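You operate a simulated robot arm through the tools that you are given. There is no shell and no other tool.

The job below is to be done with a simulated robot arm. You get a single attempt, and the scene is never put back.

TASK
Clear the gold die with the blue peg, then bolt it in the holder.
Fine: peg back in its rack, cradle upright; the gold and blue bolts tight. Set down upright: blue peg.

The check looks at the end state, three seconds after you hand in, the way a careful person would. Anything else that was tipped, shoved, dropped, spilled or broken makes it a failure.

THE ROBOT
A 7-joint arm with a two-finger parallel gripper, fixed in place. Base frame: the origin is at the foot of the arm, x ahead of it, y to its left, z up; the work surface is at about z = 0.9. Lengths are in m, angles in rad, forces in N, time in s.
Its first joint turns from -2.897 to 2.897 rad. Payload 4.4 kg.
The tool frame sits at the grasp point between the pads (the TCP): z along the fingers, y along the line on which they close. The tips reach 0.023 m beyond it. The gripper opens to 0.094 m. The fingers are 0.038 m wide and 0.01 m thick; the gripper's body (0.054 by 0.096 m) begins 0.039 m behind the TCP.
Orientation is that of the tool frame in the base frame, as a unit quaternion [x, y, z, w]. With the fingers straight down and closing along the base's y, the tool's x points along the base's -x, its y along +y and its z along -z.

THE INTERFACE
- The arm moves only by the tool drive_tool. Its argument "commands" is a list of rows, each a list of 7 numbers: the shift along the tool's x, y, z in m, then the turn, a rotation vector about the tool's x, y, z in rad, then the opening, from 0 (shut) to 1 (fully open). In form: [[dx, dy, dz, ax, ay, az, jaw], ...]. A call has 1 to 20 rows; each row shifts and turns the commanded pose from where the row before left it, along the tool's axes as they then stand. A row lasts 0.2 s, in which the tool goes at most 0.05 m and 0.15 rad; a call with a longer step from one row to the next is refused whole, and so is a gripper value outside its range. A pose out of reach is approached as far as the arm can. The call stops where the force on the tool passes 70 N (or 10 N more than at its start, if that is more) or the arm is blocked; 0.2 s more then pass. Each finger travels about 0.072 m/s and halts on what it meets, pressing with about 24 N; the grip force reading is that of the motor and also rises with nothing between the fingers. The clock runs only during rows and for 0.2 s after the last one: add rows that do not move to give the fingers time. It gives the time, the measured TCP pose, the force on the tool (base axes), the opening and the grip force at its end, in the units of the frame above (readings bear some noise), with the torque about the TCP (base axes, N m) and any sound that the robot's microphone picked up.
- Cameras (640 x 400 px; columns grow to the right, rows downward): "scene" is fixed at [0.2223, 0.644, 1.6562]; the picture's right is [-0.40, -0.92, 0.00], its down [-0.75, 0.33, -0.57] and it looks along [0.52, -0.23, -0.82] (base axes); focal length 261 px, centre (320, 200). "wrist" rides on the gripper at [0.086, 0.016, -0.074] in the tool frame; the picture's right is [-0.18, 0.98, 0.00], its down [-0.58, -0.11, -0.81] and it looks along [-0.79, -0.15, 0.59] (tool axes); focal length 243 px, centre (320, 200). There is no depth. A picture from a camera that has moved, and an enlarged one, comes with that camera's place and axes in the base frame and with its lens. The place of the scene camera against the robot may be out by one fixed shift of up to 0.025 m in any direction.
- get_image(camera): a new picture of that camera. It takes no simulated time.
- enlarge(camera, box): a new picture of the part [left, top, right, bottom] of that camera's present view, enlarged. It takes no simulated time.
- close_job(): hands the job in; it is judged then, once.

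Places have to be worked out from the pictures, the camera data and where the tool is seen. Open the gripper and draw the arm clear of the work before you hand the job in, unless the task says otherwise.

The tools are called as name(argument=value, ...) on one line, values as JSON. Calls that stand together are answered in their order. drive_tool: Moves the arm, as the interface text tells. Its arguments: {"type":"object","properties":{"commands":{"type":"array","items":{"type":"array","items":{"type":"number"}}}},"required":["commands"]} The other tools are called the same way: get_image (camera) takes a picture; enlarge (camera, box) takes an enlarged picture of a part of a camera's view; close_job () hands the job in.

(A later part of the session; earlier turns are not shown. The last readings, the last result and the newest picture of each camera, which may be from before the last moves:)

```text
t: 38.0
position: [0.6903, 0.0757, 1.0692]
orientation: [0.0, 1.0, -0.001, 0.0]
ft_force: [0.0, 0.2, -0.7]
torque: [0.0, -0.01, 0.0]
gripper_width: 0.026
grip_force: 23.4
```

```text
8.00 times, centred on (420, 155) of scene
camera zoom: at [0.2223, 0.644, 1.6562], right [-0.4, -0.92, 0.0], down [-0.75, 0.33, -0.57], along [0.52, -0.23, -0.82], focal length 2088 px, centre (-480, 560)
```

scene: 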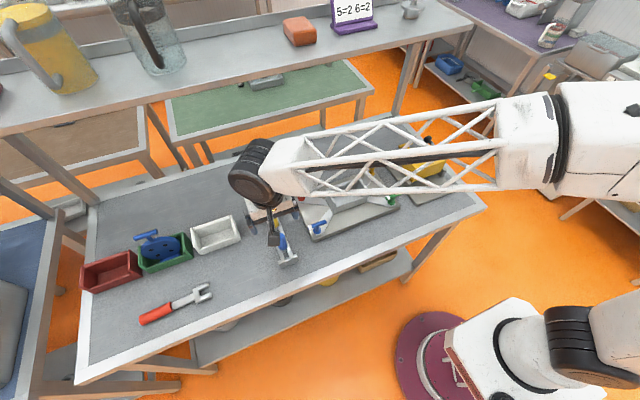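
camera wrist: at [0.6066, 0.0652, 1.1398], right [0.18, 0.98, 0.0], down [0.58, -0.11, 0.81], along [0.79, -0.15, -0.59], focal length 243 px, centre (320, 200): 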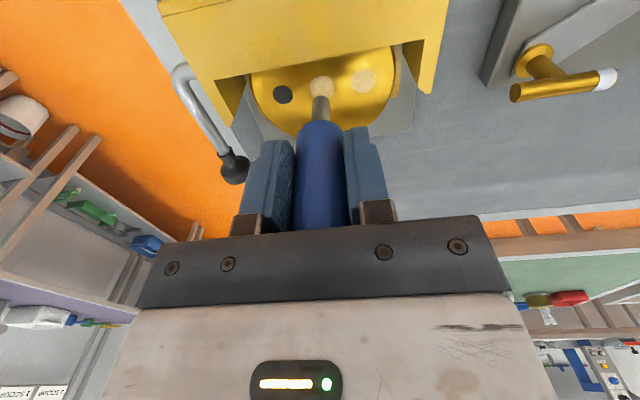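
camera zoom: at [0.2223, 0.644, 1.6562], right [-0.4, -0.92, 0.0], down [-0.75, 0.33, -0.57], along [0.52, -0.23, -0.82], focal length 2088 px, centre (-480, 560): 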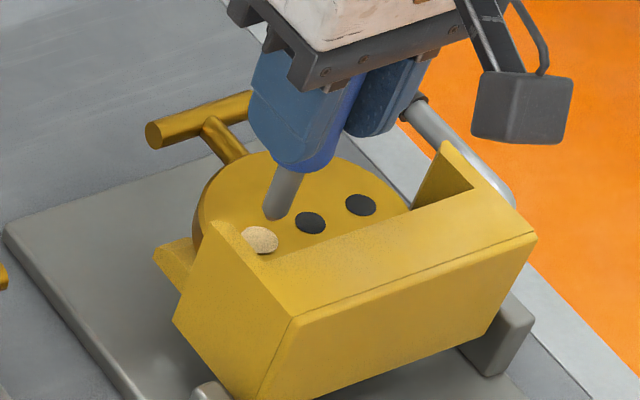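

The remaining plug is just ahead of the tip. I want to check whether the peg is tilted in the grasp, so I zoom in further on the peg from the scene camera.

enlarge(camera="scene", box=[408, 138, 440, 164])

enlarge(camera="wrist", box=[290, 60, 350, 240])

```text
15.38 times, centred on (424, 151) of scene
camera zoom: at [0.2223, 0.644, 1.6562], right [-0.4, -0.92, 0.0], down [-0.75, 0.33, -0.57], along [0.52, -0.23, -0.82], focal length 4016 px, centre (-1280, 954)
```

zoom: 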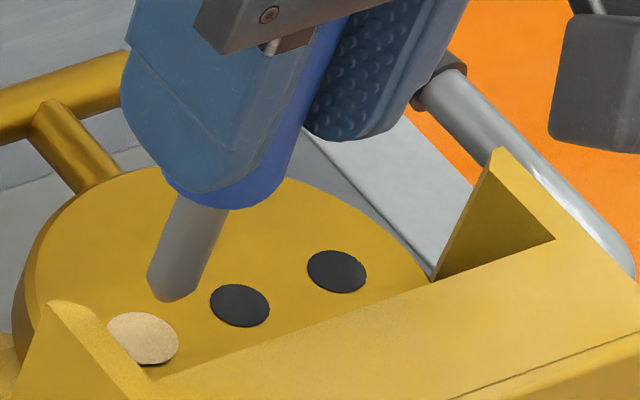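

```text
2.22 times, centred on (320, 150) of wrist
camera zoom: at [0.6047, 0.0929, 1.1442], right [0.18, 0.98, 0.0], down [0.58, -0.11, 0.81], along [0.79, -0.15, -0.59], focal length 539 px, centre (320, 311)
```

zoom: 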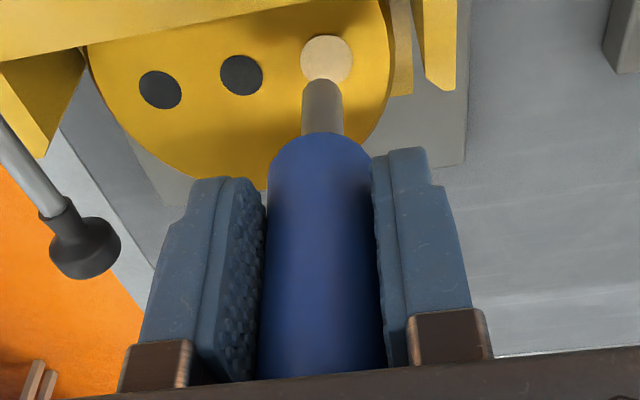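

Peg is vertical in the grasp, and both views put the plug ~1.5–2 mm further in +y. I nudge +1.7 mm and press down as before.

drive_tool(commands=[[0, 0.0017, 0.005, 0, 0, 0, 0], [0, 0, 0.005, 0, 0, 0, 0], [0, 0, 0.003, 0, 0, 0, 0], [0, 0, 0.002, 0, 0, 0, 0], [0, 0, 0, 0, 0, 0, 0]])

enlarge(camera="wrist", box=[260, 30, 380, 130])

enlarge(camera="scene", box=[390, 140, 440, 180])

```text
t: 39.2
position: [0.6911, 0.0806, 1.0537]
orientation: [-0.001, 1.0, 0.0, 0.0]
ft_force: [-1.1, 0.9, 6.4]
torque: [0.14, 0.02, 0.01]
gripper_width: 0.0259
grip_force: 23.9
```

```text
4.00 times, centred on (320, 80) of wrist
camera zoom: at [0.6047, 0.0968, 1.129], right [0.18, 0.98, 0.0], down [0.58, -0.11, 0.81], along [0.79, -0.15, -0.59], focal length 970 px, centre (320, 680)
```

zoom: 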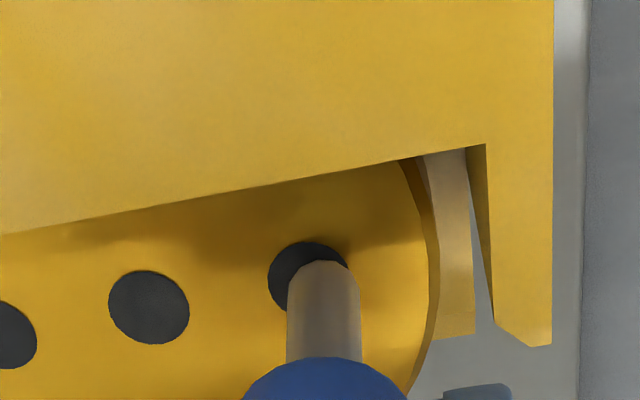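

```text
10.00 times, centred on (415, 160) of scene
camera zoom: at [0.2223, 0.644, 1.6562], right [-0.4, -0.92, 0.0], down [-0.75, 0.33, -0.57], along [0.52, -0.23, -0.82], focal length 2610 px, centre (-630, 600)
```

zoom: 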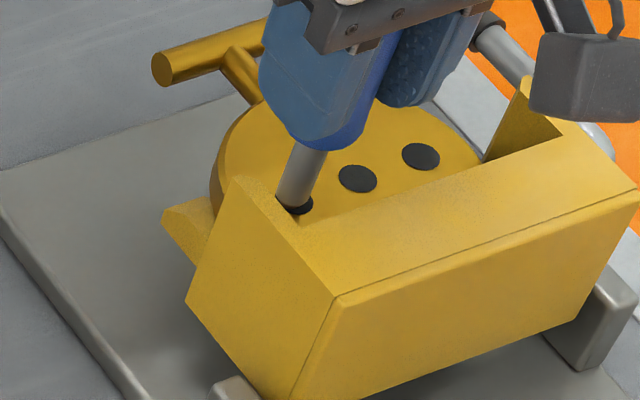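

All three holes are now dark: the die is clear. I raise straight up and look once more at the die before carrying the peg back.

drive_tool(commands=[[0, 0, -0.02, 0, 0, 0, 0], [0, 0, -0.04, 0, 0, 0, 0], [0, 0, -0.04, 0, 0, 0, 0], [0, 0, 0, 0, 0, 0, 0]])

get_image(camera="wrist")

enlarge(camera="wrist", box=[180, 0, 420, 150])

enlarge(camera="scene", box=[370, 110, 470, 210])

```text
t: 40.2
position: [0.6912, 0.0798, 1.1528]
orientation: [0.0, 1.0, 0.0, 0.001]
ft_force: [0.4, -0.1, 0.1]
torque: [0.0, 0.02, 0.02]
gripper_width: 0.0261
grip_force: 24.1
```

```text
taken
camera wrist: at [0.6057, 0.0966, 1.228], right [0.18, 0.98, 0.0], down [0.58, -0.11, 0.81], along [0.79, -0.15, -0.59], focal length 243 px, centre (320, 200)
```

wrist: 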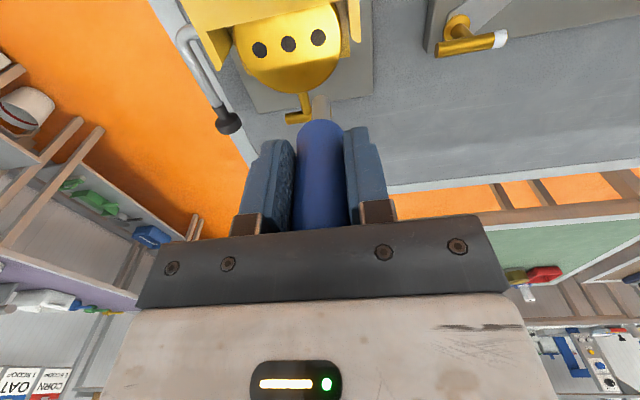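

```text
2.67 times, centred on (300, 75) of wrist
camera zoom: at [0.6057, 0.0966, 1.228], right [0.18, 0.98, 0.0], down [0.58, -0.11, 0.81], along [0.79, -0.15, -0.59], focal length 647 px, centre (373, 533)
```

zoom: 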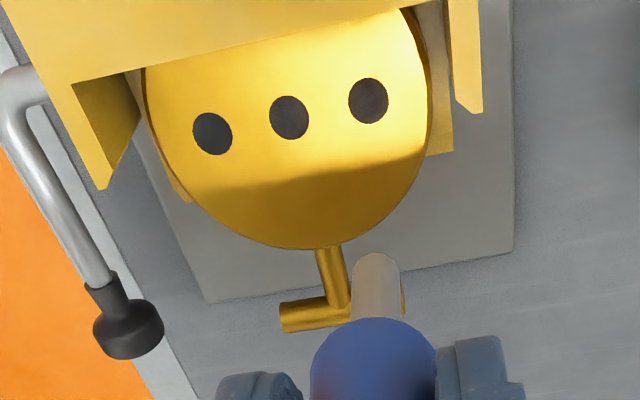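

```text
4.00 times, centred on (420, 160) of scene
camera zoom: at [0.2223, 0.644, 1.6562], right [-0.4, -0.92, 0.0], down [-0.75, 0.33, -0.57], along [0.52, -0.23, -0.82], focal length 1044 px, centre (-80, 360)
```

zoom: 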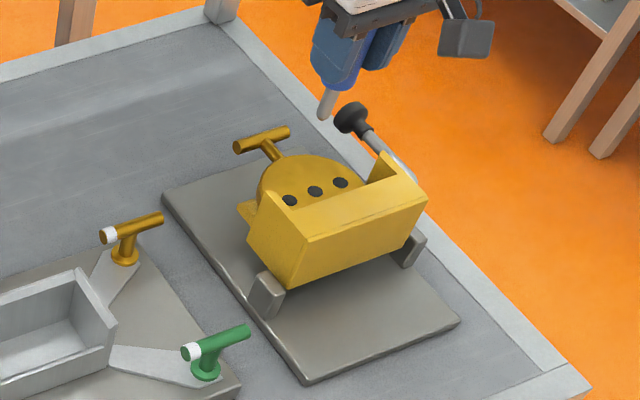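

Everything is clear. I carry the peg back along the reverse path to above its rack slot (net −0.1224 in x, +0.5395 in y).

drive_tool(commands=[[0.009412, 0.0415, 0, 0, 0, 0, 0], [0.009412, 0.0415, 0, 0, 0, 0, 0], [0.009412, 0.0415, 0, 0, 0, 0, 0], [0.009412, 0.0415, 0, 0, 0, 0, 0], [0.009412, 0.0415, 0, 0, 0, 0, 0], [0.009412, 0.0415, 0, 0, 0, 0, 0], [0.009412, 0.0415, 0, 0, 0, 0, 0], [0.009412, 0.0415, 0, 0, 0, 0, 0], [0.009412, 0.0415, 0, 0, 0, 0, 0], [0.009412, 0.0415, 0, 0, 0, 0, 0], [0.009412, 0.0415, 0, 0, 0, 0, 0], [0.009412, 0.0415, 0, 0, 0, 0, 0], [0.009412, 0.0415, 0, 0, 0, 0, 0], [0, 0, 0, 0, 0, 0, 0], [0, 0, 0.04, 0, 0, 0, 0], [0, 0, 0.04, 0, 0, 0, 0], [0, 0, 0, 0, 0, 0, 0]])

enlarge(camera="wrist", box=[260, 20, 380, 140])

enlarge(camera="scene", box=[240, 190, 330, 270])

```text
t: 43.8
position: [0.5652, 0.6203, 1.0722]
orientation: [0.0, 1.0, 0.0, 0.0]
ft_force: [-0.5, 0.1, -0.2]
torque: [0.03, -0.03, 0.02]
gripper_width: 0.0257
grip_force: 24.2
```

```text
3.33 times, centred on (320, 80) of wrist
camera zoom: at [0.4802, 0.6369, 1.1478], right [0.18, 0.98, 0.0], down [0.58, -0.11, 0.81], along [0.79, -0.15, -0.59], focal length 809 px, centre (320, 600)
```

zoom: 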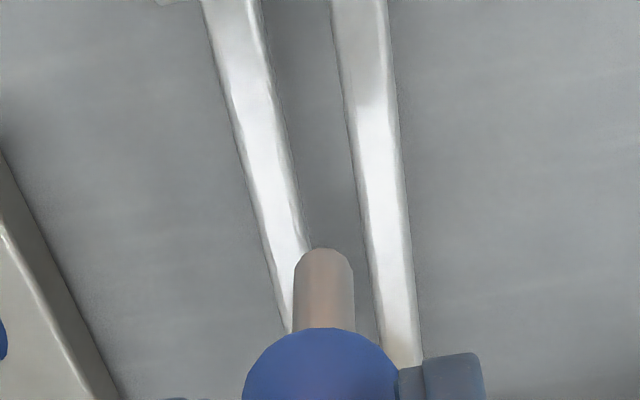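

```text
5.00 times, centred on (285, 230) of scene
camera zoom: at [0.2223, 0.644, 1.6562], right [-0.4, -0.92, 0.0], down [-0.75, 0.33, -0.57], along [0.52, -0.23, -0.82], focal length 1305 px, centre (495, 50)
```

zoom: 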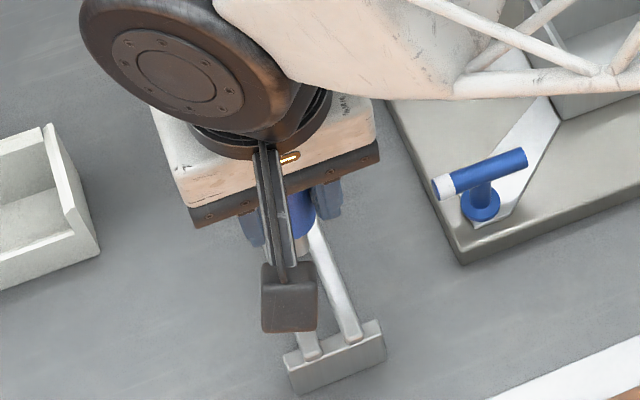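

The shaft tip is centred over the slot between the rails. I descend the remaining ~86 mm in small steps.

drive_tool(commands=[[0, 0, 0.02, 0, 0, 0, 0], [0, 0, 0.02, 0, 0, 0, 0], [0, 0, 0.02, 0, 0, 0, 0], [0, 0, 0.015, 0, 0, 0, 0], [0, 0, 0.008, 0, 0, 0, 0], [0, 0, 0.003, 0, 0, 0, 0], [0, 0, 0, 0, 0, 0, 0]])

get_image(camera="wrist")

```text
t: 45.4
position: [0.5684, 0.6208, 0.9895]
orientation: [0.001, 1.0, 0.001, 0.001]
ft_force: [0.6, -4.7, 23.9]
torque: [-0.3, -0.06, -0.02]
gripper_width: 0.0262
grip_force: 23.8
```

```text
taken
camera wrist: at [0.4828, 0.6364, 1.065], right [0.18, 0.98, 0.0], down [0.58, -0.11, 0.81], along [0.79, -0.15, -0.59], focal length 243 px, centre (320, 200)
```

wrist: 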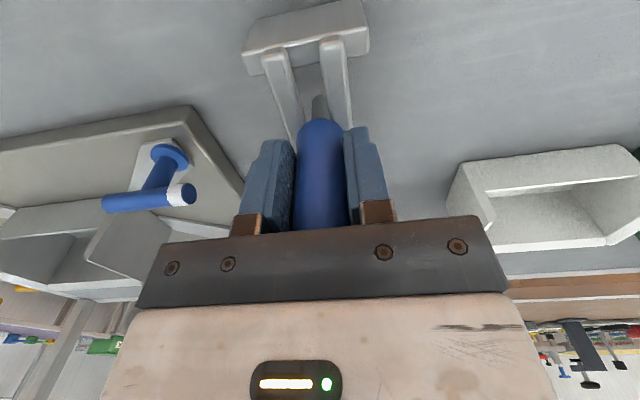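

The handle is seated on the rails (24 N upward). I relieve the pressure slightly and open the gripper.

drive_tool(commands=[[0, 0, -0.001, 0, 0, 0, 0], [0, 0, 0, 0, 0, 0, 0.3], [0, 0, 0, 0, 0, 0, 0.5], [0, 0, 0, 0, 0, 0, 0.8], [0, 0, 0, 0, 0, 0, 1], [0, 0, 0, 0, 0, 0, 1]])

get_image(camera="wrist")

```text
t: 46.8
position: [0.5687, 0.6203, 0.9884]
orientation: [0.0, 1.0, 0.001, -0.001]
ft_force: [0.4, -0.5, -0.8]
torque: [0.0, -0.01, -0.02]
gripper_width: 0.0939
grip_force: 0.1
```

```text
taken
camera wrist: at [0.4824, 0.6365, 1.0646], right [0.18, 0.98, 0.0], down [0.58, -0.11, 0.81], along [0.79, -0.15, -0.59], focal length 243 px, centre (320, 200)
```

wrist: 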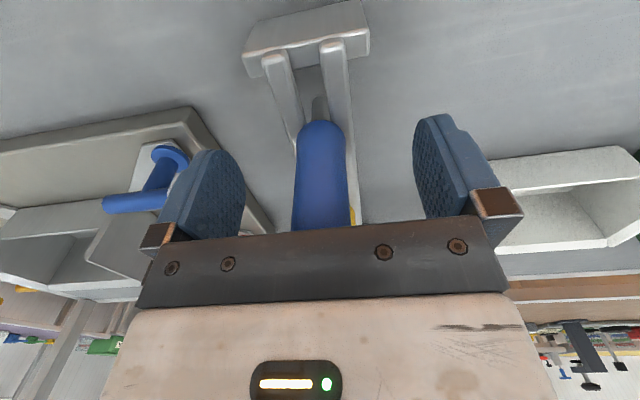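

The peg is released and standing in the rack. I lift straight up to clear it.

drive_tool(commands=[[0, 0, -0.02, 0, 0, 0, 1], [0, 0, -0.03, 0, 0, 0, 1], [0, 0, -0.04, 0, 0, 0, 1], [0, 0, -0.045, 0, 0, 0, 1], [0, 0, -0.045, 0, 0, 0, 1], [0, 0, 0, 0, 0, 0, 1]])

enlarge(camera="wrist", box=[240, 0, 400, 140])

get_image(camera="scene")

```text
t: 48.2
position: [0.5677, 0.619, 1.1666]
orientation: [0.0, 1.0, 0.0, -0.001]
ft_force: [-0.6, -0.3, -1.0]
torque: [0.0, -0.01, -0.04]
gripper_width: 0.0941
grip_force: 0.0
```

```text
2.86 times, centred on (320, 70) of wrist
camera zoom: at [0.4824, 0.6344, 1.2423], right [0.18, 0.98, 0.0], down [0.58, -0.11, 0.81], along [0.79, -0.15, -0.59], focal length 693 px, centre (320, 571)
```

zoom: 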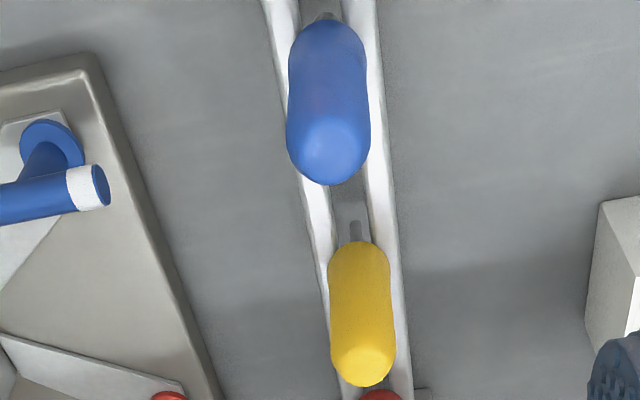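

```text
taken
```

scene: 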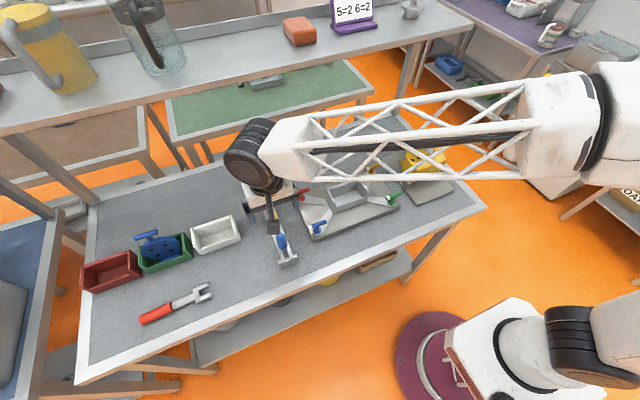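

The blue peg is back upright in its rack. Now for the cradle: I'll go to the −y side of it and look along +y to see the lever, pivot and posts from the side.

drive_tool(commands=[[-0.0062, -0.0488, 0, 0, 0, 0, 1], [-0.0062, -0.0488, 0, 0, 0, 0, 1], [-0.0062, -0.0488, 0, 0, 0, 0, 1], [-0.0062, -0.0488, 0, 0, 0, 0, 1], [-0.0062, -0.0488, 0, 0, 0, 0, 1], [-0.0062, -0.0488, 0, 0, 0, 0, 1], [-0.0062, -0.0488, 0, 0, 0, 0, 1], [-0.0062, -0.0488, 0, 0, 0, 0, 1], [-0.0062, -0.0488, 0, 0, 0, 0, 1], [-0.0062, -0.0488, 0, 0, 0, 0, 1], [-0.0062, -0.0488, 0, 0, 0, 0, 1], [-0.0062, -0.0488, 0, 0, 0, 0, 1], [-0.0062, -0.0488, 0, 0, 0, 0, 1], [-0.0062, -0.0488, 0, 0, 0, 0, 1], [-0.0062, -0.0488, 0, 0, 0, 0, 1], [-0.0062, -0.0488, 0, 0, 0, 0, 1], [-0.0062, -0.0488, 0, 0, 0, 0, 1], [-0.0062, -0.0488, 0, 0, 0, 0, 1]])

drive_tool(commands=[[0, 0, 0, 0, 0, -0.1428, 1], [0, 0, 0, 0, 0, -0.1428, 1], [0, 0, 0, 0, 0, -0.1428, 1], [0, 0, 0, 0, 0, -0.1428, 1], [0, 0, 0, 0, 0, -0.1428, 1], [0, 0, 0, 0, 0, -0.1428, 1], [0, 0, 0, 0, 0, -0.1428, 1], [0, 0, 0, 0, 0, -0.1428, 1], [0, 0, 0, 0, 0, -0.1428, 1], [0, 0, 0, 0, 0, -0.1428, 1], [0, 0, 0, 0, 0, -0.1428, 1], [0, 0, 0, 0, -0.13, 0, 1], [0, 0, 0, 0, -0.13, 0, 1], [0, 0, 0.03, 0, 0, 0, 1]])

get_image(camera="wrist")

```text
t: 52.0
position: [0.6833, -0.2582, 1.1666]
orientation: [0.001, 1.0, 0.0, 0.0]
ft_force: [0.1, -0.5, 0.9]
torque: [0.04, 0.01, 0.03]
gripper_width: 0.0942
grip_force: 0.0
```

```text
t: 55.0
position: [0.6794, -0.2518, 1.139]
orientation: [0.702, -0.701, -0.092, -0.092]
ft_force: [-0.4, -0.4, 0.4]
torque: [0.02, -0.01, -0.02]
gripper_width: 0.0941
grip_force: 0.1
```

```text
taken
camera wrist: at [0.6652, -0.3549, 1.1892], right [-0.98, 0.18, 0.05], down [0.11, 0.35, 0.93], along [0.15, 0.92, -0.37], focal length 243 px, centre (320, 200)
```

wrist: 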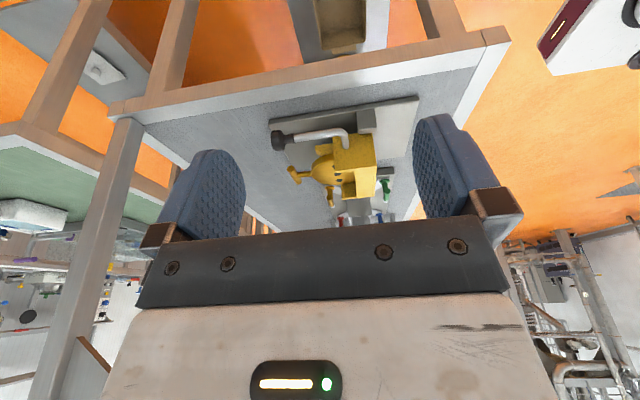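

The cradle and lever are now side-on. I enlarge that area to find the pivot and knob.

enlarge(camera="wrist", box=[255, 85, 425, 215])

enlarge(camera="wrist", box=[265, 110, 345, 170])

```text
3.08 times, centred on (340, 150) of wrist
camera zoom: at [0.6652, -0.3549, 1.1892], right [-0.98, 0.18, 0.05], down [0.11, 0.35, 0.93], along [0.15, 0.92, -0.37], focal length 746 px, centre (258, 354)
```

zoom: 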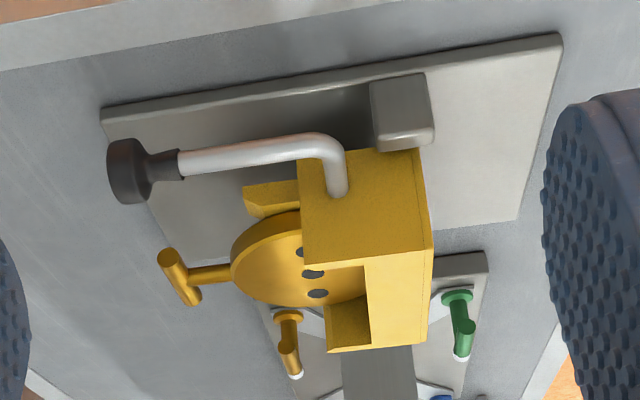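

```text
6.67 times, centred on (305, 140) of wrist
camera zoom: at [0.6652, -0.3549, 1.1892], right [-0.98, 0.18, 0.05], down [0.11, 0.35, 0.93], along [0.15, 0.92, -0.37], focal length 1618 px, centre (420, 600)
```

zoom: 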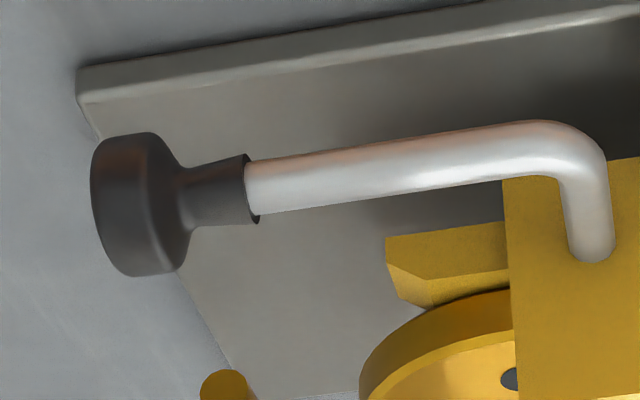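

Rays from two views agree: the knob is at about (0.774, −0.056, 0.963), and the pivot is near the post tops, about (0.636, 0.94). I'll return the tool to vertical, closing along y, and hover over the knob.

drive_tool(commands=[[0, 0, 0, 0, 0.13, 0, 1], [0, 0, 0, 0, 0.13, 0, 1], [0, 0, 0, 0, 0, 0.1428, 1], [0, 0, 0, 0, 0, 0.1428, 1], [0, 0, 0, 0, 0, 0.1428, 1], [0, 0, 0, 0, 0, 0.1428, 1], [0, 0, 0, 0, 0, 0.1428, 1], [0, 0, 0, 0, 0, 0.1428, 1], [0, 0, 0, 0, 0, 0.1428, 1], [0, 0, 0, 0, 0, 0.1428, 1], [0, 0, 0, 0, 0, 0.1428, 1], [0, 0, 0, 0, 0, 0.1428, 1], [0, 0, 0, 0, 0, 0.1428, 1], [0, 0, 0, 0, 0, 0, 0.64], [0, 0, 0, 0, 0, 0, 0.64]])

drive_tool(commands=[[-0.0188, 0.0392, 0.0158, 0, 0, 0, 0.64], [-0.0188, 0.0392, 0.0158, 0, 0, 0, 0.64], [-0.0188, 0.0392, 0.0158, 0, 0, 0, 0.64], [-0.0188, 0.0392, 0.0158, 0, 0, 0, 0.64], [-0.0188, 0.0392, 0.0158, 0, 0, 0, 0.64], [0, 0, 0, 0, 0, 0, 0.64]])

get_image(camera="wrist")

enlarge(camera="wrist", box=[240, 20, 400, 150])

```text
t: 58.2
position: [0.6794, -0.2515, 1.1404]
orientation: [0.0, 1.0, 0.0, 0.001]
ft_force: [-0.3, 0.1, 0.1]
torque: [-0.01, -0.04, -0.05]
gripper_width: 0.0601
grip_force: 0.1
```

```text
t: 59.6
position: [0.7758, -0.053, 1.0583]
orientation: [-0.001, 1.0, 0.0, 0.0]
ft_force: [0.0, 0.7, 0.1]
torque: [0.02, -0.02, 0.02]
gripper_width: 0.0601
grip_force: 0.1
```

```text
taken
camera wrist: at [0.69, -0.0377, 1.1332], right [0.18, 0.98, 0.0], down [0.58, -0.11, 0.81], along [0.79, -0.15, -0.59], focal length 243 px, centre (320, 200)
```

wrist: 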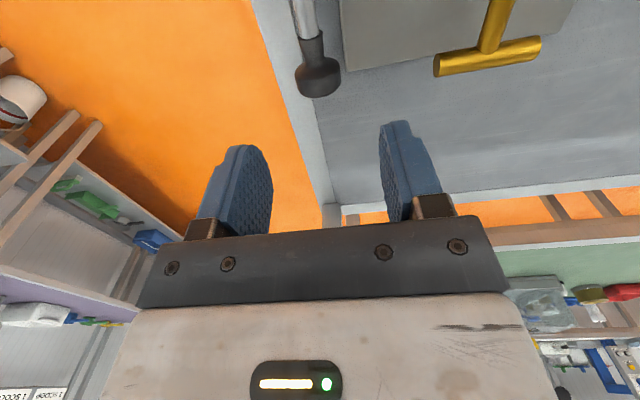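

```text
3.08 times, centred on (320, 85) of wrist
camera zoom: at [0.69, -0.0377, 1.1332], right [0.18, 0.98, 0.0], down [0.58, -0.11, 0.81], along [0.79, -0.15, -0.59], focal length 746 px, centre (320, 554)
```

zoom: 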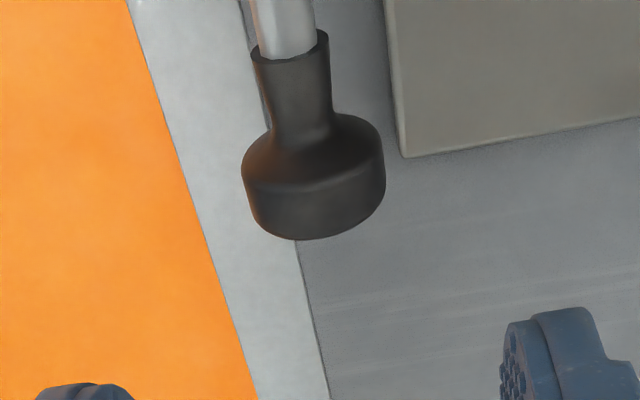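

The knob is nearly centred below the tool (off by ~1.5 mm). I correct, descend to its height and close on it.

drive_tool(commands=[[-0.0015, -0.0013, 0.025, 0, 0, 0, 0.64], [0, 0, 0.03, 0, 0, 0, 0.64], [0, 0, 0.025, 0, 0, 0, 0.64], [0, 0, 0.015, 0, 0, 0, 0.64], [0, 0, 0, 0, 0, 0, 0.64]])

get_image(camera="wrist")

enlarge(camera="scene", box=[380, 100, 480, 200])

```text
t: 60.8
position: [0.7753, -0.0566, 0.9651]
orientation: [0.001, 1.0, 0.0, -0.001]
ft_force: [-0.9, -0.2, 0.0]
torque: [0.01, 0.02, -0.03]
gripper_width: 0.0604
grip_force: 0.1
```

```text
taken
camera wrist: at [0.6896, -0.0406, 1.0397], right [0.18, 0.98, 0.0], down [0.58, -0.11, 0.81], along [0.79, -0.15, -0.59], focal length 243 px, centre (320, 200)
```

wrist: 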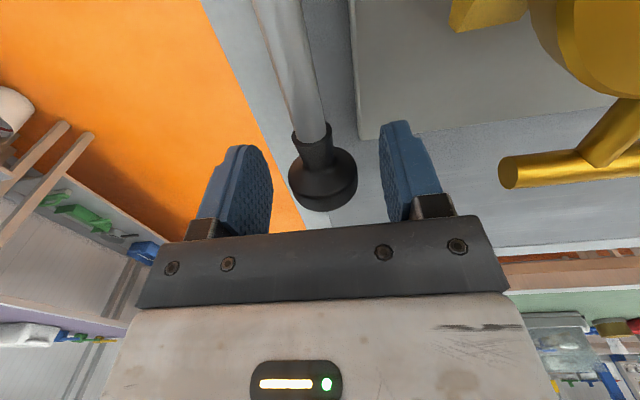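

```text
4.00 times, centred on (430, 150) of scene
camera zoom: at [0.2223, 0.644, 1.6562], right [-0.4, -0.92, 0.0], down [-0.75, 0.33, -0.57], along [0.52, -0.23, -0.82], focal length 1044 px, centre (-120, 400)
```

zoom: 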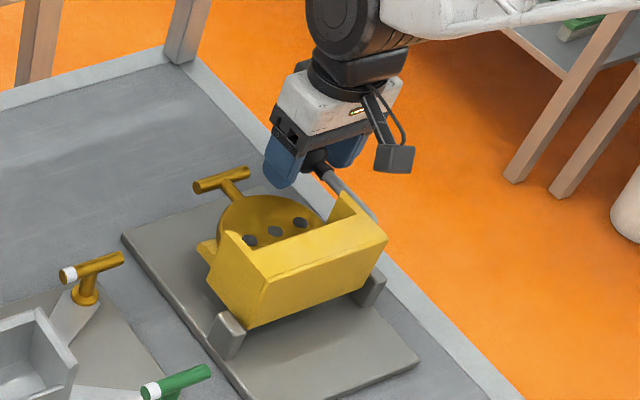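

Knob is right at the TCP. I close on it.

drive_tool(commands=[[0, 0, 0, 0, 0, 0, 0.4], [0, 0, 0, 0, 0, 0, 0.2], [0, 0, 0, 0, 0, 0, 0], [0, 0, 0, 0, 0, 0, 0]])

```text
t: 61.8
position: [0.7749, -0.0553, 0.9643]
orientation: [-0.001, 1.0, 0.0, 0.0]
ft_force: [-0.1, 62.5, -1.1]
torque: [0.13, -0.03, -0.31]
gripper_width: 0.0314
grip_force: 45.3
```

A 62 N side load in +y shows the knob is slightly +y of the gripper's centre. I shift the tool +1 mm in y and check that the load falls.

drive_tool(commands=[[0, 0.001, 0, 0, 0, 0, 0], [0, 0, 0, 0, 0, 0, 0]])

```text
t: 62.4
position: [0.7748, -0.055, 0.9633]
orientation: [0.0, 1.0, 0.0, -0.001]
ft_force: [-12.0, 41.3, -1.9]
torque: [0.04, -0.16, -0.22]
gripper_width: 0.0314
grip_force: 45.3
```

The side load fell to 41 N, roughly 20 N/mm. I shift another 2 mm.

drive_tool(commands=[[0, 0.002, 0, 0, 0, 0, 0], [0, 0, 0, 0, 0, 0, 0]])

```text
t: 63.0
position: [0.7748, -0.0547, 0.9638]
orientation: [0.0, 1.0, 0.0, 0.0]
ft_force: [-7.0, -21.3, -14.2]
torque: [-0.02, -1.32, 0.07]
gripper_width: 0.0314
grip_force: 44.2
```

Slightly overshot; I come back 0.7 mm in y to balance the side load.

drive_tool(commands=[[0, -0.0007, 0, 0, 0, 0, 0], [0, 0, 0, 0, 0, 0, 0]])

```text
t: 63.6
position: [0.7754, -0.0558, 0.9644]
orientation: [0.0, 1.0, 0.0, 0.0]
ft_force: [-11.6, -30.1, -15.2]
torque: [-0.03, -1.15, 0.1]
gripper_width: 0.0314
grip_force: 45.0
```

The loads don't respond cleanly; I look at the grasp before going on.

get_image(camera="wrist")

enlarge(camera="scene", box=[400, 110, 460, 160])

```text
taken
camera wrist: at [0.6896, -0.0384, 1.0406], right [0.18, 0.98, 0.0], down [0.58, -0.11, 0.81], along [0.79, -0.15, -0.59], focal length 243 px, centre (320, 200)
```

wrist: 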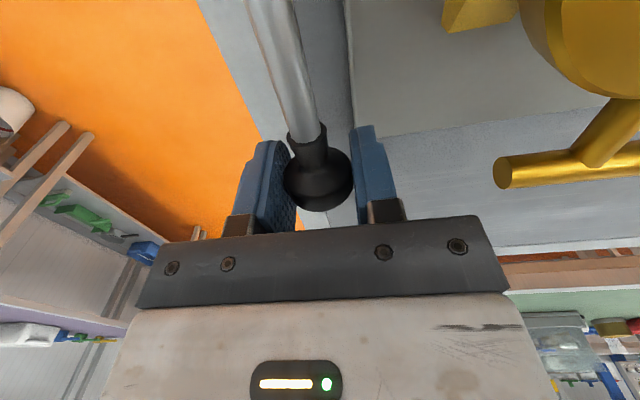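

```text
8.00 times, centred on (430, 135) of scene
camera zoom: at [0.2223, 0.644, 1.6562], right [-0.4, -0.92, 0.0], down [-0.75, 0.33, -0.57], along [0.52, -0.23, -0.82], focal length 2088 px, centre (-560, 720)
```

zoom: 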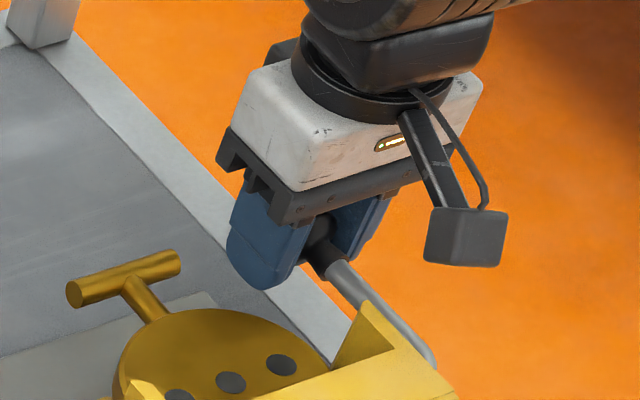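

The grasp looks centred, but pads are stressed. I'll release, let the loads relax, and re-close at this position.

drive_tool(commands=[[0, 0, 0, 0, 0, 0, 0.5], [0, 0, 0, 0, 0, 0, 0.5], [0, 0, 0, 0, 0, 0, 0.5], [0, 0, 0, 0, 0, 0, 0.5]])

drive_tool(commands=[[0, 0, 0, 0, 0, 0, 0.35], [0, 0, 0, 0, 0, 0, 0.32], [0, 0, 0, 0, 0, 0, 0.3], [0, 0, 0, 0, 0, 0, 0.3]])

```text
t: 64.6
position: [0.7758, -0.055, 0.9655]
orientation: [0.0, 1.0, 0.0, 0.0]
ft_force: [-0.4, -0.2, 0.1]
torque: [0.0, 0.03, -0.01]
gripper_width: 0.0471
grip_force: 0.0
```

```text
t: 65.6
position: [0.7752, -0.0533, 0.9657]
orientation: [0.0, 1.0, 0.001, 0.0]
ft_force: [0.8, -11.3, -0.4]
torque: [0.01, 0.01, 0.06]
gripper_width: 0.0331
grip_force: 5.7
```

Better: light contact with −11 N. I shift −0.5 mm in y and tighten.

drive_tool(commands=[[0, -0.0005, 0, 0, 0, 0, 0.3], [0, 0, 0, 0, 0, 0, 0.2], [0, 0, 0, 0, 0, 0, 0.2]])

```text
t: 66.4
position: [0.7753, -0.0548, 0.9655]
orientation: [0.0, 1.0, 0.0, 0.0]
ft_force: [2.0, -25.6, -2.0]
torque: [-0.08, -0.07, 0.13]
gripper_width: 0.0311
grip_force: 45.0
```

Still −26 N, so I shift another −1 mm in y.

drive_tool(commands=[[0, -0.001, 0, 0, 0, 0, 0.2], [0, 0, 0, 0, 0, 0, 0.2]])

```text
t: 67.0
position: [0.7751, -0.0546, 0.965]
orientation: [0.0, 1.0, 0.0, 0.0]
ft_force: [-8.9, -8.9, -0.7]
torque: [-0.01, -0.02, 0.04]
gripper_width: 0.0311
grip_force: 45.0
```

Side loads are now small. I try a small first step upward along the estimated arc and watch the forces.

drive_tool(commands=[[0.0004, 0, -0.002, 0, 0, 0, 0.2], [0.0004, 0, -0.002, 0, 0, 0, 0.2], [0, 0, 0, 0, 0, 0, 0.2]])

```text
t: 67.8
position: [0.7745, -0.0554, 0.9704]
orientation: [-0.001, 1.0, 0.0, -0.001]
ft_force: [3.0, 10.7, -13.4]
torque: [0.03, -1.36, -0.08]
gripper_width: 0.0315
grip_force: 44.9
```

The lever moves up freely; the torque comes from the pads resisting rotation of the knob. I'll turn the tool along with the lever (about tool y) while following the arc, starting with a few small rows.

drive_tool(commands=[[0, 0, 0, 0, -0.03, 0, 0.2], [0.0016, 0, -0.00686, 0, -0.05, 0, 0.2], [0.0016, 0, -0.00686, 0, -0.05, 0, 0.2], [0, 0, 0, 0, 0, 0, 0.2]])

```text
t: 68.8
position: [0.7702, -0.0545, 0.9836]
orientation: [0.0, 0.998, 0.0, 0.065]
ft_force: [14.8, 5.7, 2.6]
torque: [0.08, 0.29, -0.25]
gripper_width: 0.0314
grip_force: 45.3
```

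Torque dropped to 0.3 N·m; Fx=+15 N says I'm pulling a little too far inward. I continue with less inward motion.

drive_tool(commands=[[0.0006, 0, -0.007, 0, -0.05, 0, 0.2], [0.001, 0, -0.007, 0, -0.05, 0, 0.2], [0.001, 0, -0.007, 0, -0.05, 0, 0.2], [0, 0, 0, 0, 0, 0, 0.2]])

enlarge(camera="scene", box=[370, 100, 480, 200])

```text
t: 69.8
position: [0.7645, -0.0551, 1.0008]
orientation: [-0.001, 0.99, 0.001, 0.138]
ft_force: [-24.6, 15.8, -10.1]
torque: [0.07, 0.74, -0.02]
gripper_width: 0.0314
grip_force: 44.9
```

```text
4.00 times, centred on (425, 150) of scene
camera zoom: at [0.2223, 0.644, 1.6562], right [-0.4, -0.92, 0.0], down [-0.75, 0.33, -0.57], along [0.52, -0.23, -0.82], focal length 1044 px, centre (-100, 400)
```

zoom: 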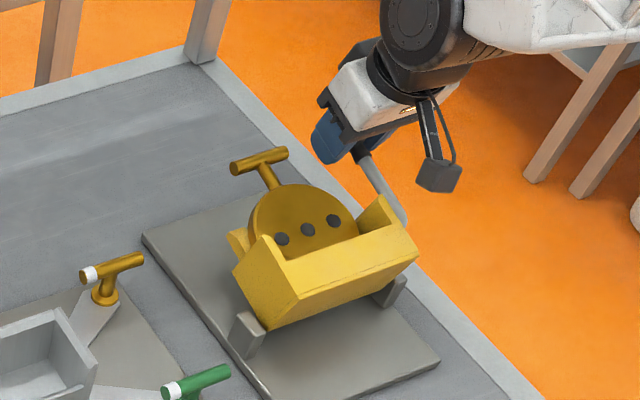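

The cradle is swinging up with the lever. The readings fit a pivot near (0.636, 0.944) with radius 0.14; I correct 1 mm inward and continue along the arc.

drive_tool(commands=[[0.00214, 0, -0.0068, 0, -0.05, 0, 0.2], [0.00114, 0, -0.0069, 0, -0.05, 0, 0.2], [0.00114, 0, -0.0069, 0, -0.05, 0, 0.2], [0.00114, 0, -0.0069, 0, -0.05, 0, 0.2], [0, 0, 0, 0, 0, 0, 0.2]])

```text
t: 71.0
position: [0.7488, -0.0553, 1.0249]
orientation: [-0.001, 0.972, 0.0, 0.237]
ft_force: [-28.1, 14.2, -17.4]
torque: [-0.03, 0.69, 0.05]
gripper_width: 0.0315
grip_force: 45.0
```

Tangential load is ~0, radial load −33 N, so I move 1.5 mm inward and curve slightly tighter.

drive_tool(commands=[[0.0026, 0, -0.0067, 0, -0.05, 0, 0.2], [0.0015, 0, -0.0068, 0, -0.05, 0, 0.2], [0.0015, 0, -0.0068, 0, -0.05, 0, 0.2], [0.0015, 0, -0.0068, 0, -0.05, 0, 0.2], [0, 0, 0, 0, 0, 0, 0.2]])

```text
t: 72.2
position: [0.7278, -0.0548, 1.0465]
orientation: [0.0, 0.943, -0.001, 0.334]
ft_force: [-3.3, 53.2, -11.9]
torque: [0.23, -0.49, -0.08]
gripper_width: 0.0314
grip_force: 45.3
```

Radial load is fine now, but a +53 N side load built up in y, so I shift +2 mm in y and continue.

drive_tool(commands=[[0, 0.0012, 0, 0, 0, 0, 0.2], [0, 0.0012, 0, 0, 0, 0, 0.2], [0, 0, 0, 0, 0, 0, 0.2]])

```text
t: 73.0
position: [0.7294, -0.0549, 1.047]
orientation: [0.0, 0.943, -0.001, 0.334]
ft_force: [-11.0, -9.5, -4.2]
torque: [0.0, 0.87, -0.12]
gripper_width: 0.0313
grip_force: 45.2
```

Loads are relaxed again. I continue along the arc.

drive_tool(commands=[[0.002, 0.0002, -0.0068, 0, -0.05, 0, 0.2], [0.0015, 0.0002, -0.0068, 0, -0.05, 0, 0.2], [0.0015, 0.0002, -0.0068, 0, -0.05, 0, 0.2], [0.0015, 0.0002, -0.0068, 0, -0.05, 0, 0.2], [0, 0, 0, 0, 0, 0, 0.2]])

enlarge(camera="scene", box=[370, 90, 490, 200])

```text
t: 74.1
position: [0.7059, -0.0543, 1.0621]
orientation: [0.0, 0.904, -0.001, 0.426]
ft_force: [0.9, -19.8, -4.2]
torque: [-0.23, -0.43, 0.02]
gripper_width: 0.0316
grip_force: 45.3
stopped in row 5: the force on the tool passed its limit at 72 N (the readings are from after the stop); the commanded pose is now the measured one
```

```text
3.64 times, centred on (430, 145) of scene
camera zoom: at [0.2223, 0.644, 1.6562], right [-0.4, -0.92, 0.0], down [-0.75, 0.33, -0.57], along [0.52, -0.23, -0.82], focal length 949 px, centre (-80, 400)
```

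zoom: 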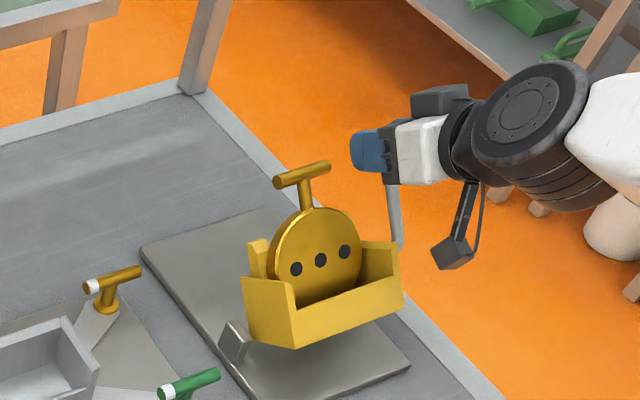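

The lever is now at about 51–60° elevation and the die stands nearly upright. The force limit tripped briefly from side load; I shift −0.8 mm in y and continue along the refitted arc (pivot ≈ (0.638, 0.941)).

drive_tool(commands=[[0, -0.0008, 0, 0, 0, 0, 0.2], [0.00143, 0, -0.00679, 0, -0.025, 0, 0.2], [0.0016, 0, -0.00675, 0, -0.025, 0, 0.2], [0, 0, 0, 0, 0, 0, 0.2]])

```text
t: 75.1
position: [0.6944, -0.054, 1.0695]
orientation: [0.0, 0.893, -0.001, 0.449]
ft_force: [6.0, 21.9, 9.8]
torque: [0.25, -0.23, 0.07]
gripper_width: 0.0315
grip_force: 45.1
```

Good, loads are modest. I continue with further rows.

drive_tool(commands=[[0.0013, 0.0004, -0.0068, 0, -0.025, 0, 0.2], [0.0018, 0, -0.0067, 0, -0.025, 0, 0.2], [0.002, 0, -0.00665, 0, -0.025, 0, 0.2], [0, 0, 0, 0, 0, 0, 0.2]])

```text
t: 76.1
position: [0.6742, -0.0545, 1.0765]
orientation: [-0.001, 0.877, 0.001, 0.481]
ft_force: [6.7, 33.3, 9.5]
torque: [0.29, -0.52, -0.01]
gripper_width: 0.0315
grip_force: 44.9
```

Continuing; small +y correction for the 33 N side load.

drive_tool(commands=[[0.0018, 0.001, -0.0066, 0, -0.025, 0, 0.2], [0.0024, 0.0002, -0.0065, 0, -0.025, 0, 0.2], [0.0026, 0.0002, -0.00645, 0, -0.025, 0, 0.2], [0, 0, 0, 0, 0, 0, 0.2]])

enlarge(camera="scene", box=[360, 90, 480, 200])

```text
t: 77.1
position: [0.6553, -0.0552, 1.0799]
orientation: [0.001, 0.857, -0.001, 0.515]
ft_force: [5.2, -54.6, 5.2]
torque: [-0.42, -0.65, -0.16]
gripper_width: 0.0316
grip_force: 45.1
```

```text
3.64 times, centred on (420, 145) of scene
camera zoom: at [0.2223, 0.644, 1.6562], right [-0.4, -0.92, 0.0], down [-0.75, 0.33, -0.57], along [0.52, -0.23, -0.82], focal length 949 px, centre (-44, 400)
```

zoom: 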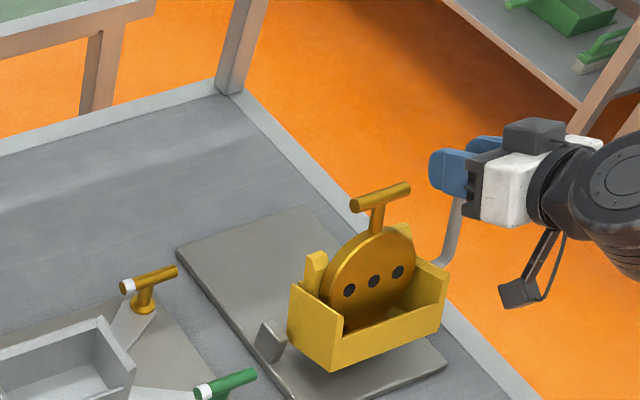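

Side load swung to −55 N, so I shift −0.9 mm in y and keep going along the arc.

drive_tool(commands=[[0, -0.0009, 0, 0, 0, 0, 0.2], [0.0027, 0, -0.0064, 0, -0.025, 0, 0.2], [0.0028, 0, -0.00634, 0, -0.025, 0, 0.2], [0, 0, 0, 0, 0, 0, 0.2]])

```text
t: 77.7
position: [0.6499, -0.0542, 1.0815]
orientation: [0.001, 0.853, -0.001, 0.522]
ft_force: [-4.6, -28.1, 1.2]
torque: [-0.05, 0.62, -0.07]
gripper_width: 0.0316
grip_force: 44.8
stopped in row 2: the force on the tool passed its limit at 74 N (the readings are from after the stop); the commanded pose is now the measured one
```

Stopped by force again at about 75° of lever rotation. I look at the cradle to see whether it's near its stop.

enlarge(camera="scene", box=[380, 110, 460, 190])

get_image(camera="wrist")

```text
5.00 times, centred on (420, 150) of scene
camera zoom: at [0.2223, 0.644, 1.6562], right [-0.4, -0.92, 0.0], down [-0.75, 0.33, -0.57], along [0.52, -0.23, -0.82], focal length 1305 px, centre (-180, 450)
```

zoom: 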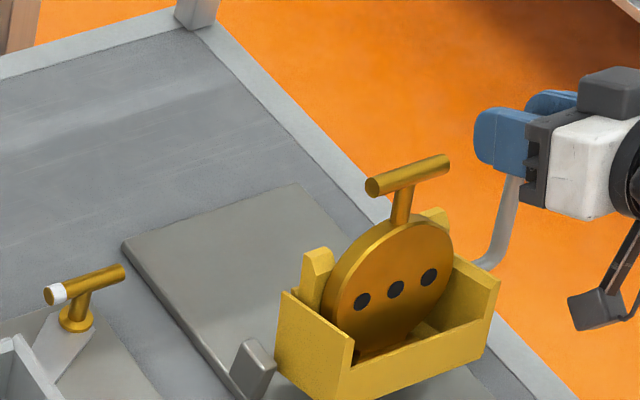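

```text
taken
camera wrist: at [0.5451, -0.038, 1.0385], right [0.09, 0.98, 0.16], down [-0.45, -0.11, 0.88], along [0.89, -0.15, 0.44], focal length 243 px, centre (320, 200)
```

wrist: 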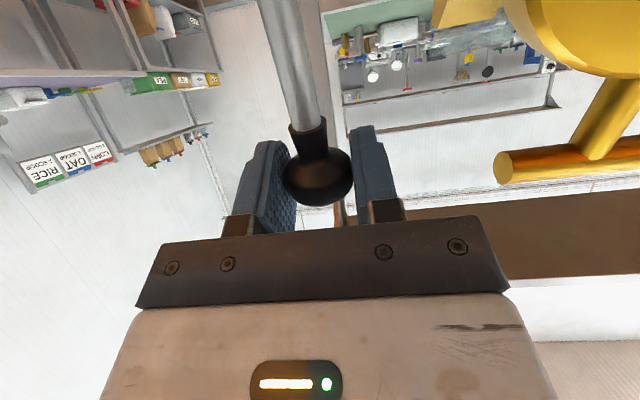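

About 15° remain and the cradle's weight is already past the pivot. I'll loosen the grip so it only guides the knob lightly, which should cut the side load.

drive_tool(commands=[[0, 0, 0, 0, 0, 0, 0.32], [0, 0, 0, 0, 0, 0, 0.32], [0, 0, 0, 0, 0, 0, 0.32]])

```text
t: 78.5
position: [0.6504, -0.0553, 1.0802]
orientation: [0.001, 0.853, -0.001, 0.522]
ft_force: [0.6, -43.0, 0.0]
torque: [-0.28, -0.28, -0.09]
gripper_width: 0.0318
grip_force: 44.8
```

Still loaded; I open slightly more and shift −0.6 mm in y.

drive_tool(commands=[[0, -0.0006, 0, 0, 0, 0, 0.345], [0, 0, 0, 0, 0, 0, 0.345], [0, 0, 0, 0, 0, 0, 0.345]])

```text
t: 79.3
position: [0.6496, -0.0541, 1.0809]
orientation: [0.001, 0.853, -0.001, 0.521]
ft_force: [-1.4, -2.5, 0.3]
torque: [-0.02, -0.01, -0.05]
gripper_width: 0.0332
grip_force: 0.9
```

Loads are near zero with a light hold. I tighten a hair and continue the arc in small rows.

drive_tool(commands=[[0, 0, 0, 0, 0, 0, 0.335], [0.0026, 0, -0.0064, 0, -0.025, 0, 0.335], [0.0028, 0, -0.0063, 0, -0.025, 0, 0.335], [0, 0, 0, 0, 0, 0, 0.335]])

enlarge(camera="scene", box=[380, 110, 460, 190])

get_image(camera="wrist")

```text
t: 80.3
position: [0.6361, -0.0543, 1.0818]
orientation: [0.001, 0.839, -0.001, 0.544]
ft_force: [-0.6, -5.6, 0.6]
torque: [-0.05, 0.02, -0.02]
gripper_width: 0.0339
grip_force: 2.3
```

```text
5.00 times, centred on (420, 150) of scene
camera zoom: at [0.2223, 0.644, 1.6562], right [-0.4, -0.92, 0.0], down [-0.75, 0.33, -0.57], along [0.52, -0.23, -0.82], focal length 1305 px, centre (-180, 450)
```

zoom: 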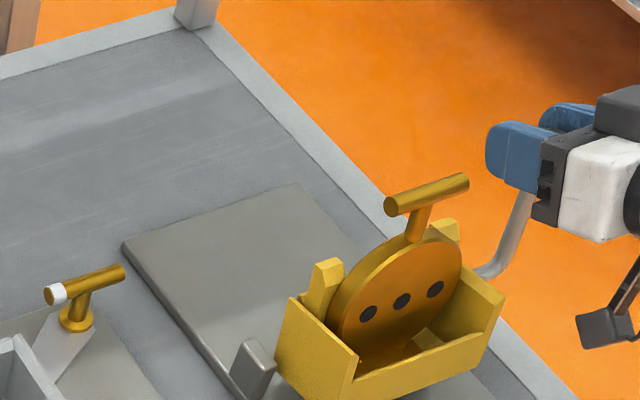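

```text
taken
camera wrist: at [0.5331, -0.0374, 1.0333], right [0.08, 0.98, 0.17], down [-0.5, -0.11, 0.86], along [0.86, -0.15, 0.48], focal length 243 px, centre (320, 200)
```

wrist: 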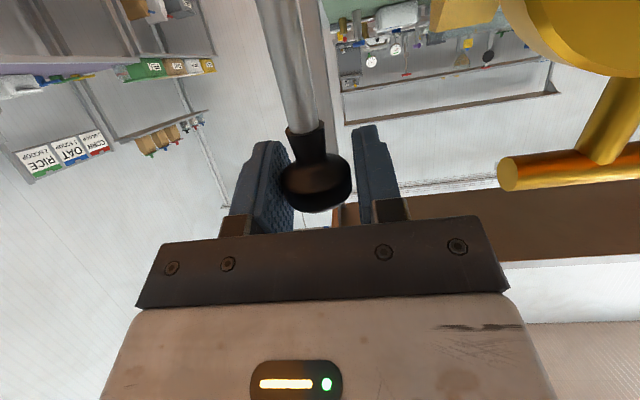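

It follows well with almost no load. I continue a couple more rows watching for the stop.

drive_tool(commands=[[0.0028, 0, -0.0063, 0, -0.025, 0, 0.335], [0.003, 0, -0.0062, 0, -0.025, 0, 0.335], [0, 0, 0, 0, 0, 0, 0.335]])

enlarge(camera="scene", box=[380, 110, 460, 190])

enlarge(camera="wrist", box=[220, 0, 420, 230])

```text
t: 81.1
position: [0.6216, -0.0551, 1.0806]
orientation: [0.001, 0.826, -0.002, 0.564]
ft_force: [-2.6, -5.5, -0.7]
torque: [-0.01, 0.01, -0.01]
gripper_width: 0.0338
grip_force: 3.0
```

```text
5.00 times, centred on (420, 150) of scene
camera zoom: at [0.2223, 0.644, 1.6562], right [-0.4, -0.92, 0.0], down [-0.75, 0.33, -0.57], along [0.52, -0.23, -0.82], focal length 1305 px, centre (-180, 450)
```

zoom: 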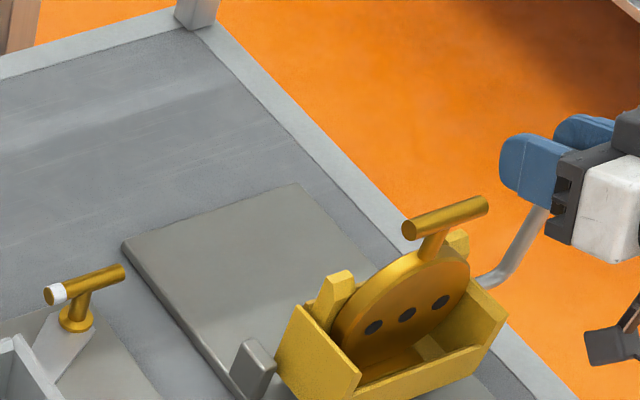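

```text
1.74 times, centred on (320, 115) of wrist
camera zoom: at [0.5217, -0.0374, 1.0287], right [0.07, 0.98, 0.17], down [-0.54, -0.11, 0.83], along [0.84, -0.15, 0.52], focal length 422 px, centre (320, 348)
```

zoom: 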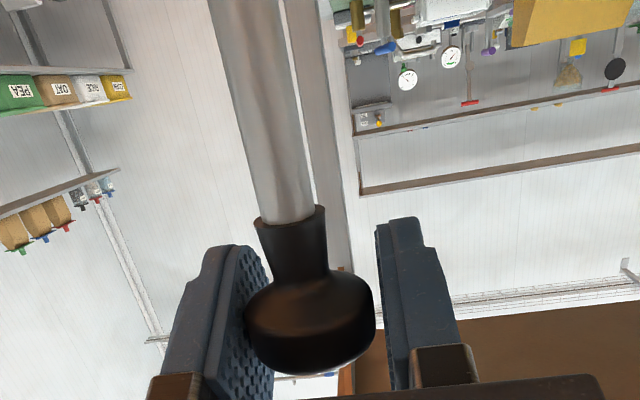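

The knob position implies ~87° of rotation. I go another small step (~3°) to feel for the stop.

drive_tool(commands=[[0.002, 0, -0.0037, 0, -0.015, 0, 0.335], [0, 0, 0, 0, 0, 0, 0.335]])

get_image(camera="scene")

enlarge(camera="scene", box=[400, 130, 450, 200])

```text
t: 81.7
position: [0.6177, -0.0549, 1.0813]
orientation: [0.001, 0.821, -0.002, 0.571]
ft_force: [3.6, -8.0, 2.1]
torque: [-0.1, 0.0, 0.14]
gripper_width: 0.0347
grip_force: 3.8
```

```text
taken
```

scene: 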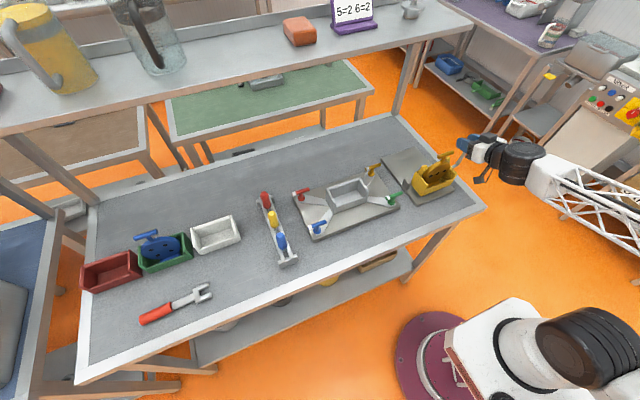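

```text
5.71 times, centred on (425, 165) of scene
camera zoom: at [0.2223, 0.644, 1.6562], right [-0.4, -0.92, 0.0], down [-0.75, 0.33, -0.57], along [0.52, -0.23, -0.82], focal length 1492 px, centre (-280, 400)
```

zoom: 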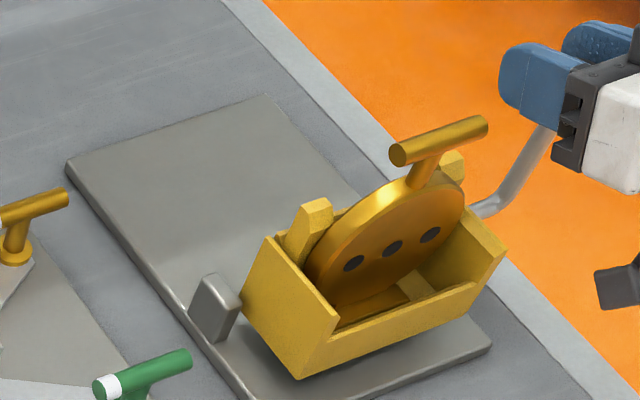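

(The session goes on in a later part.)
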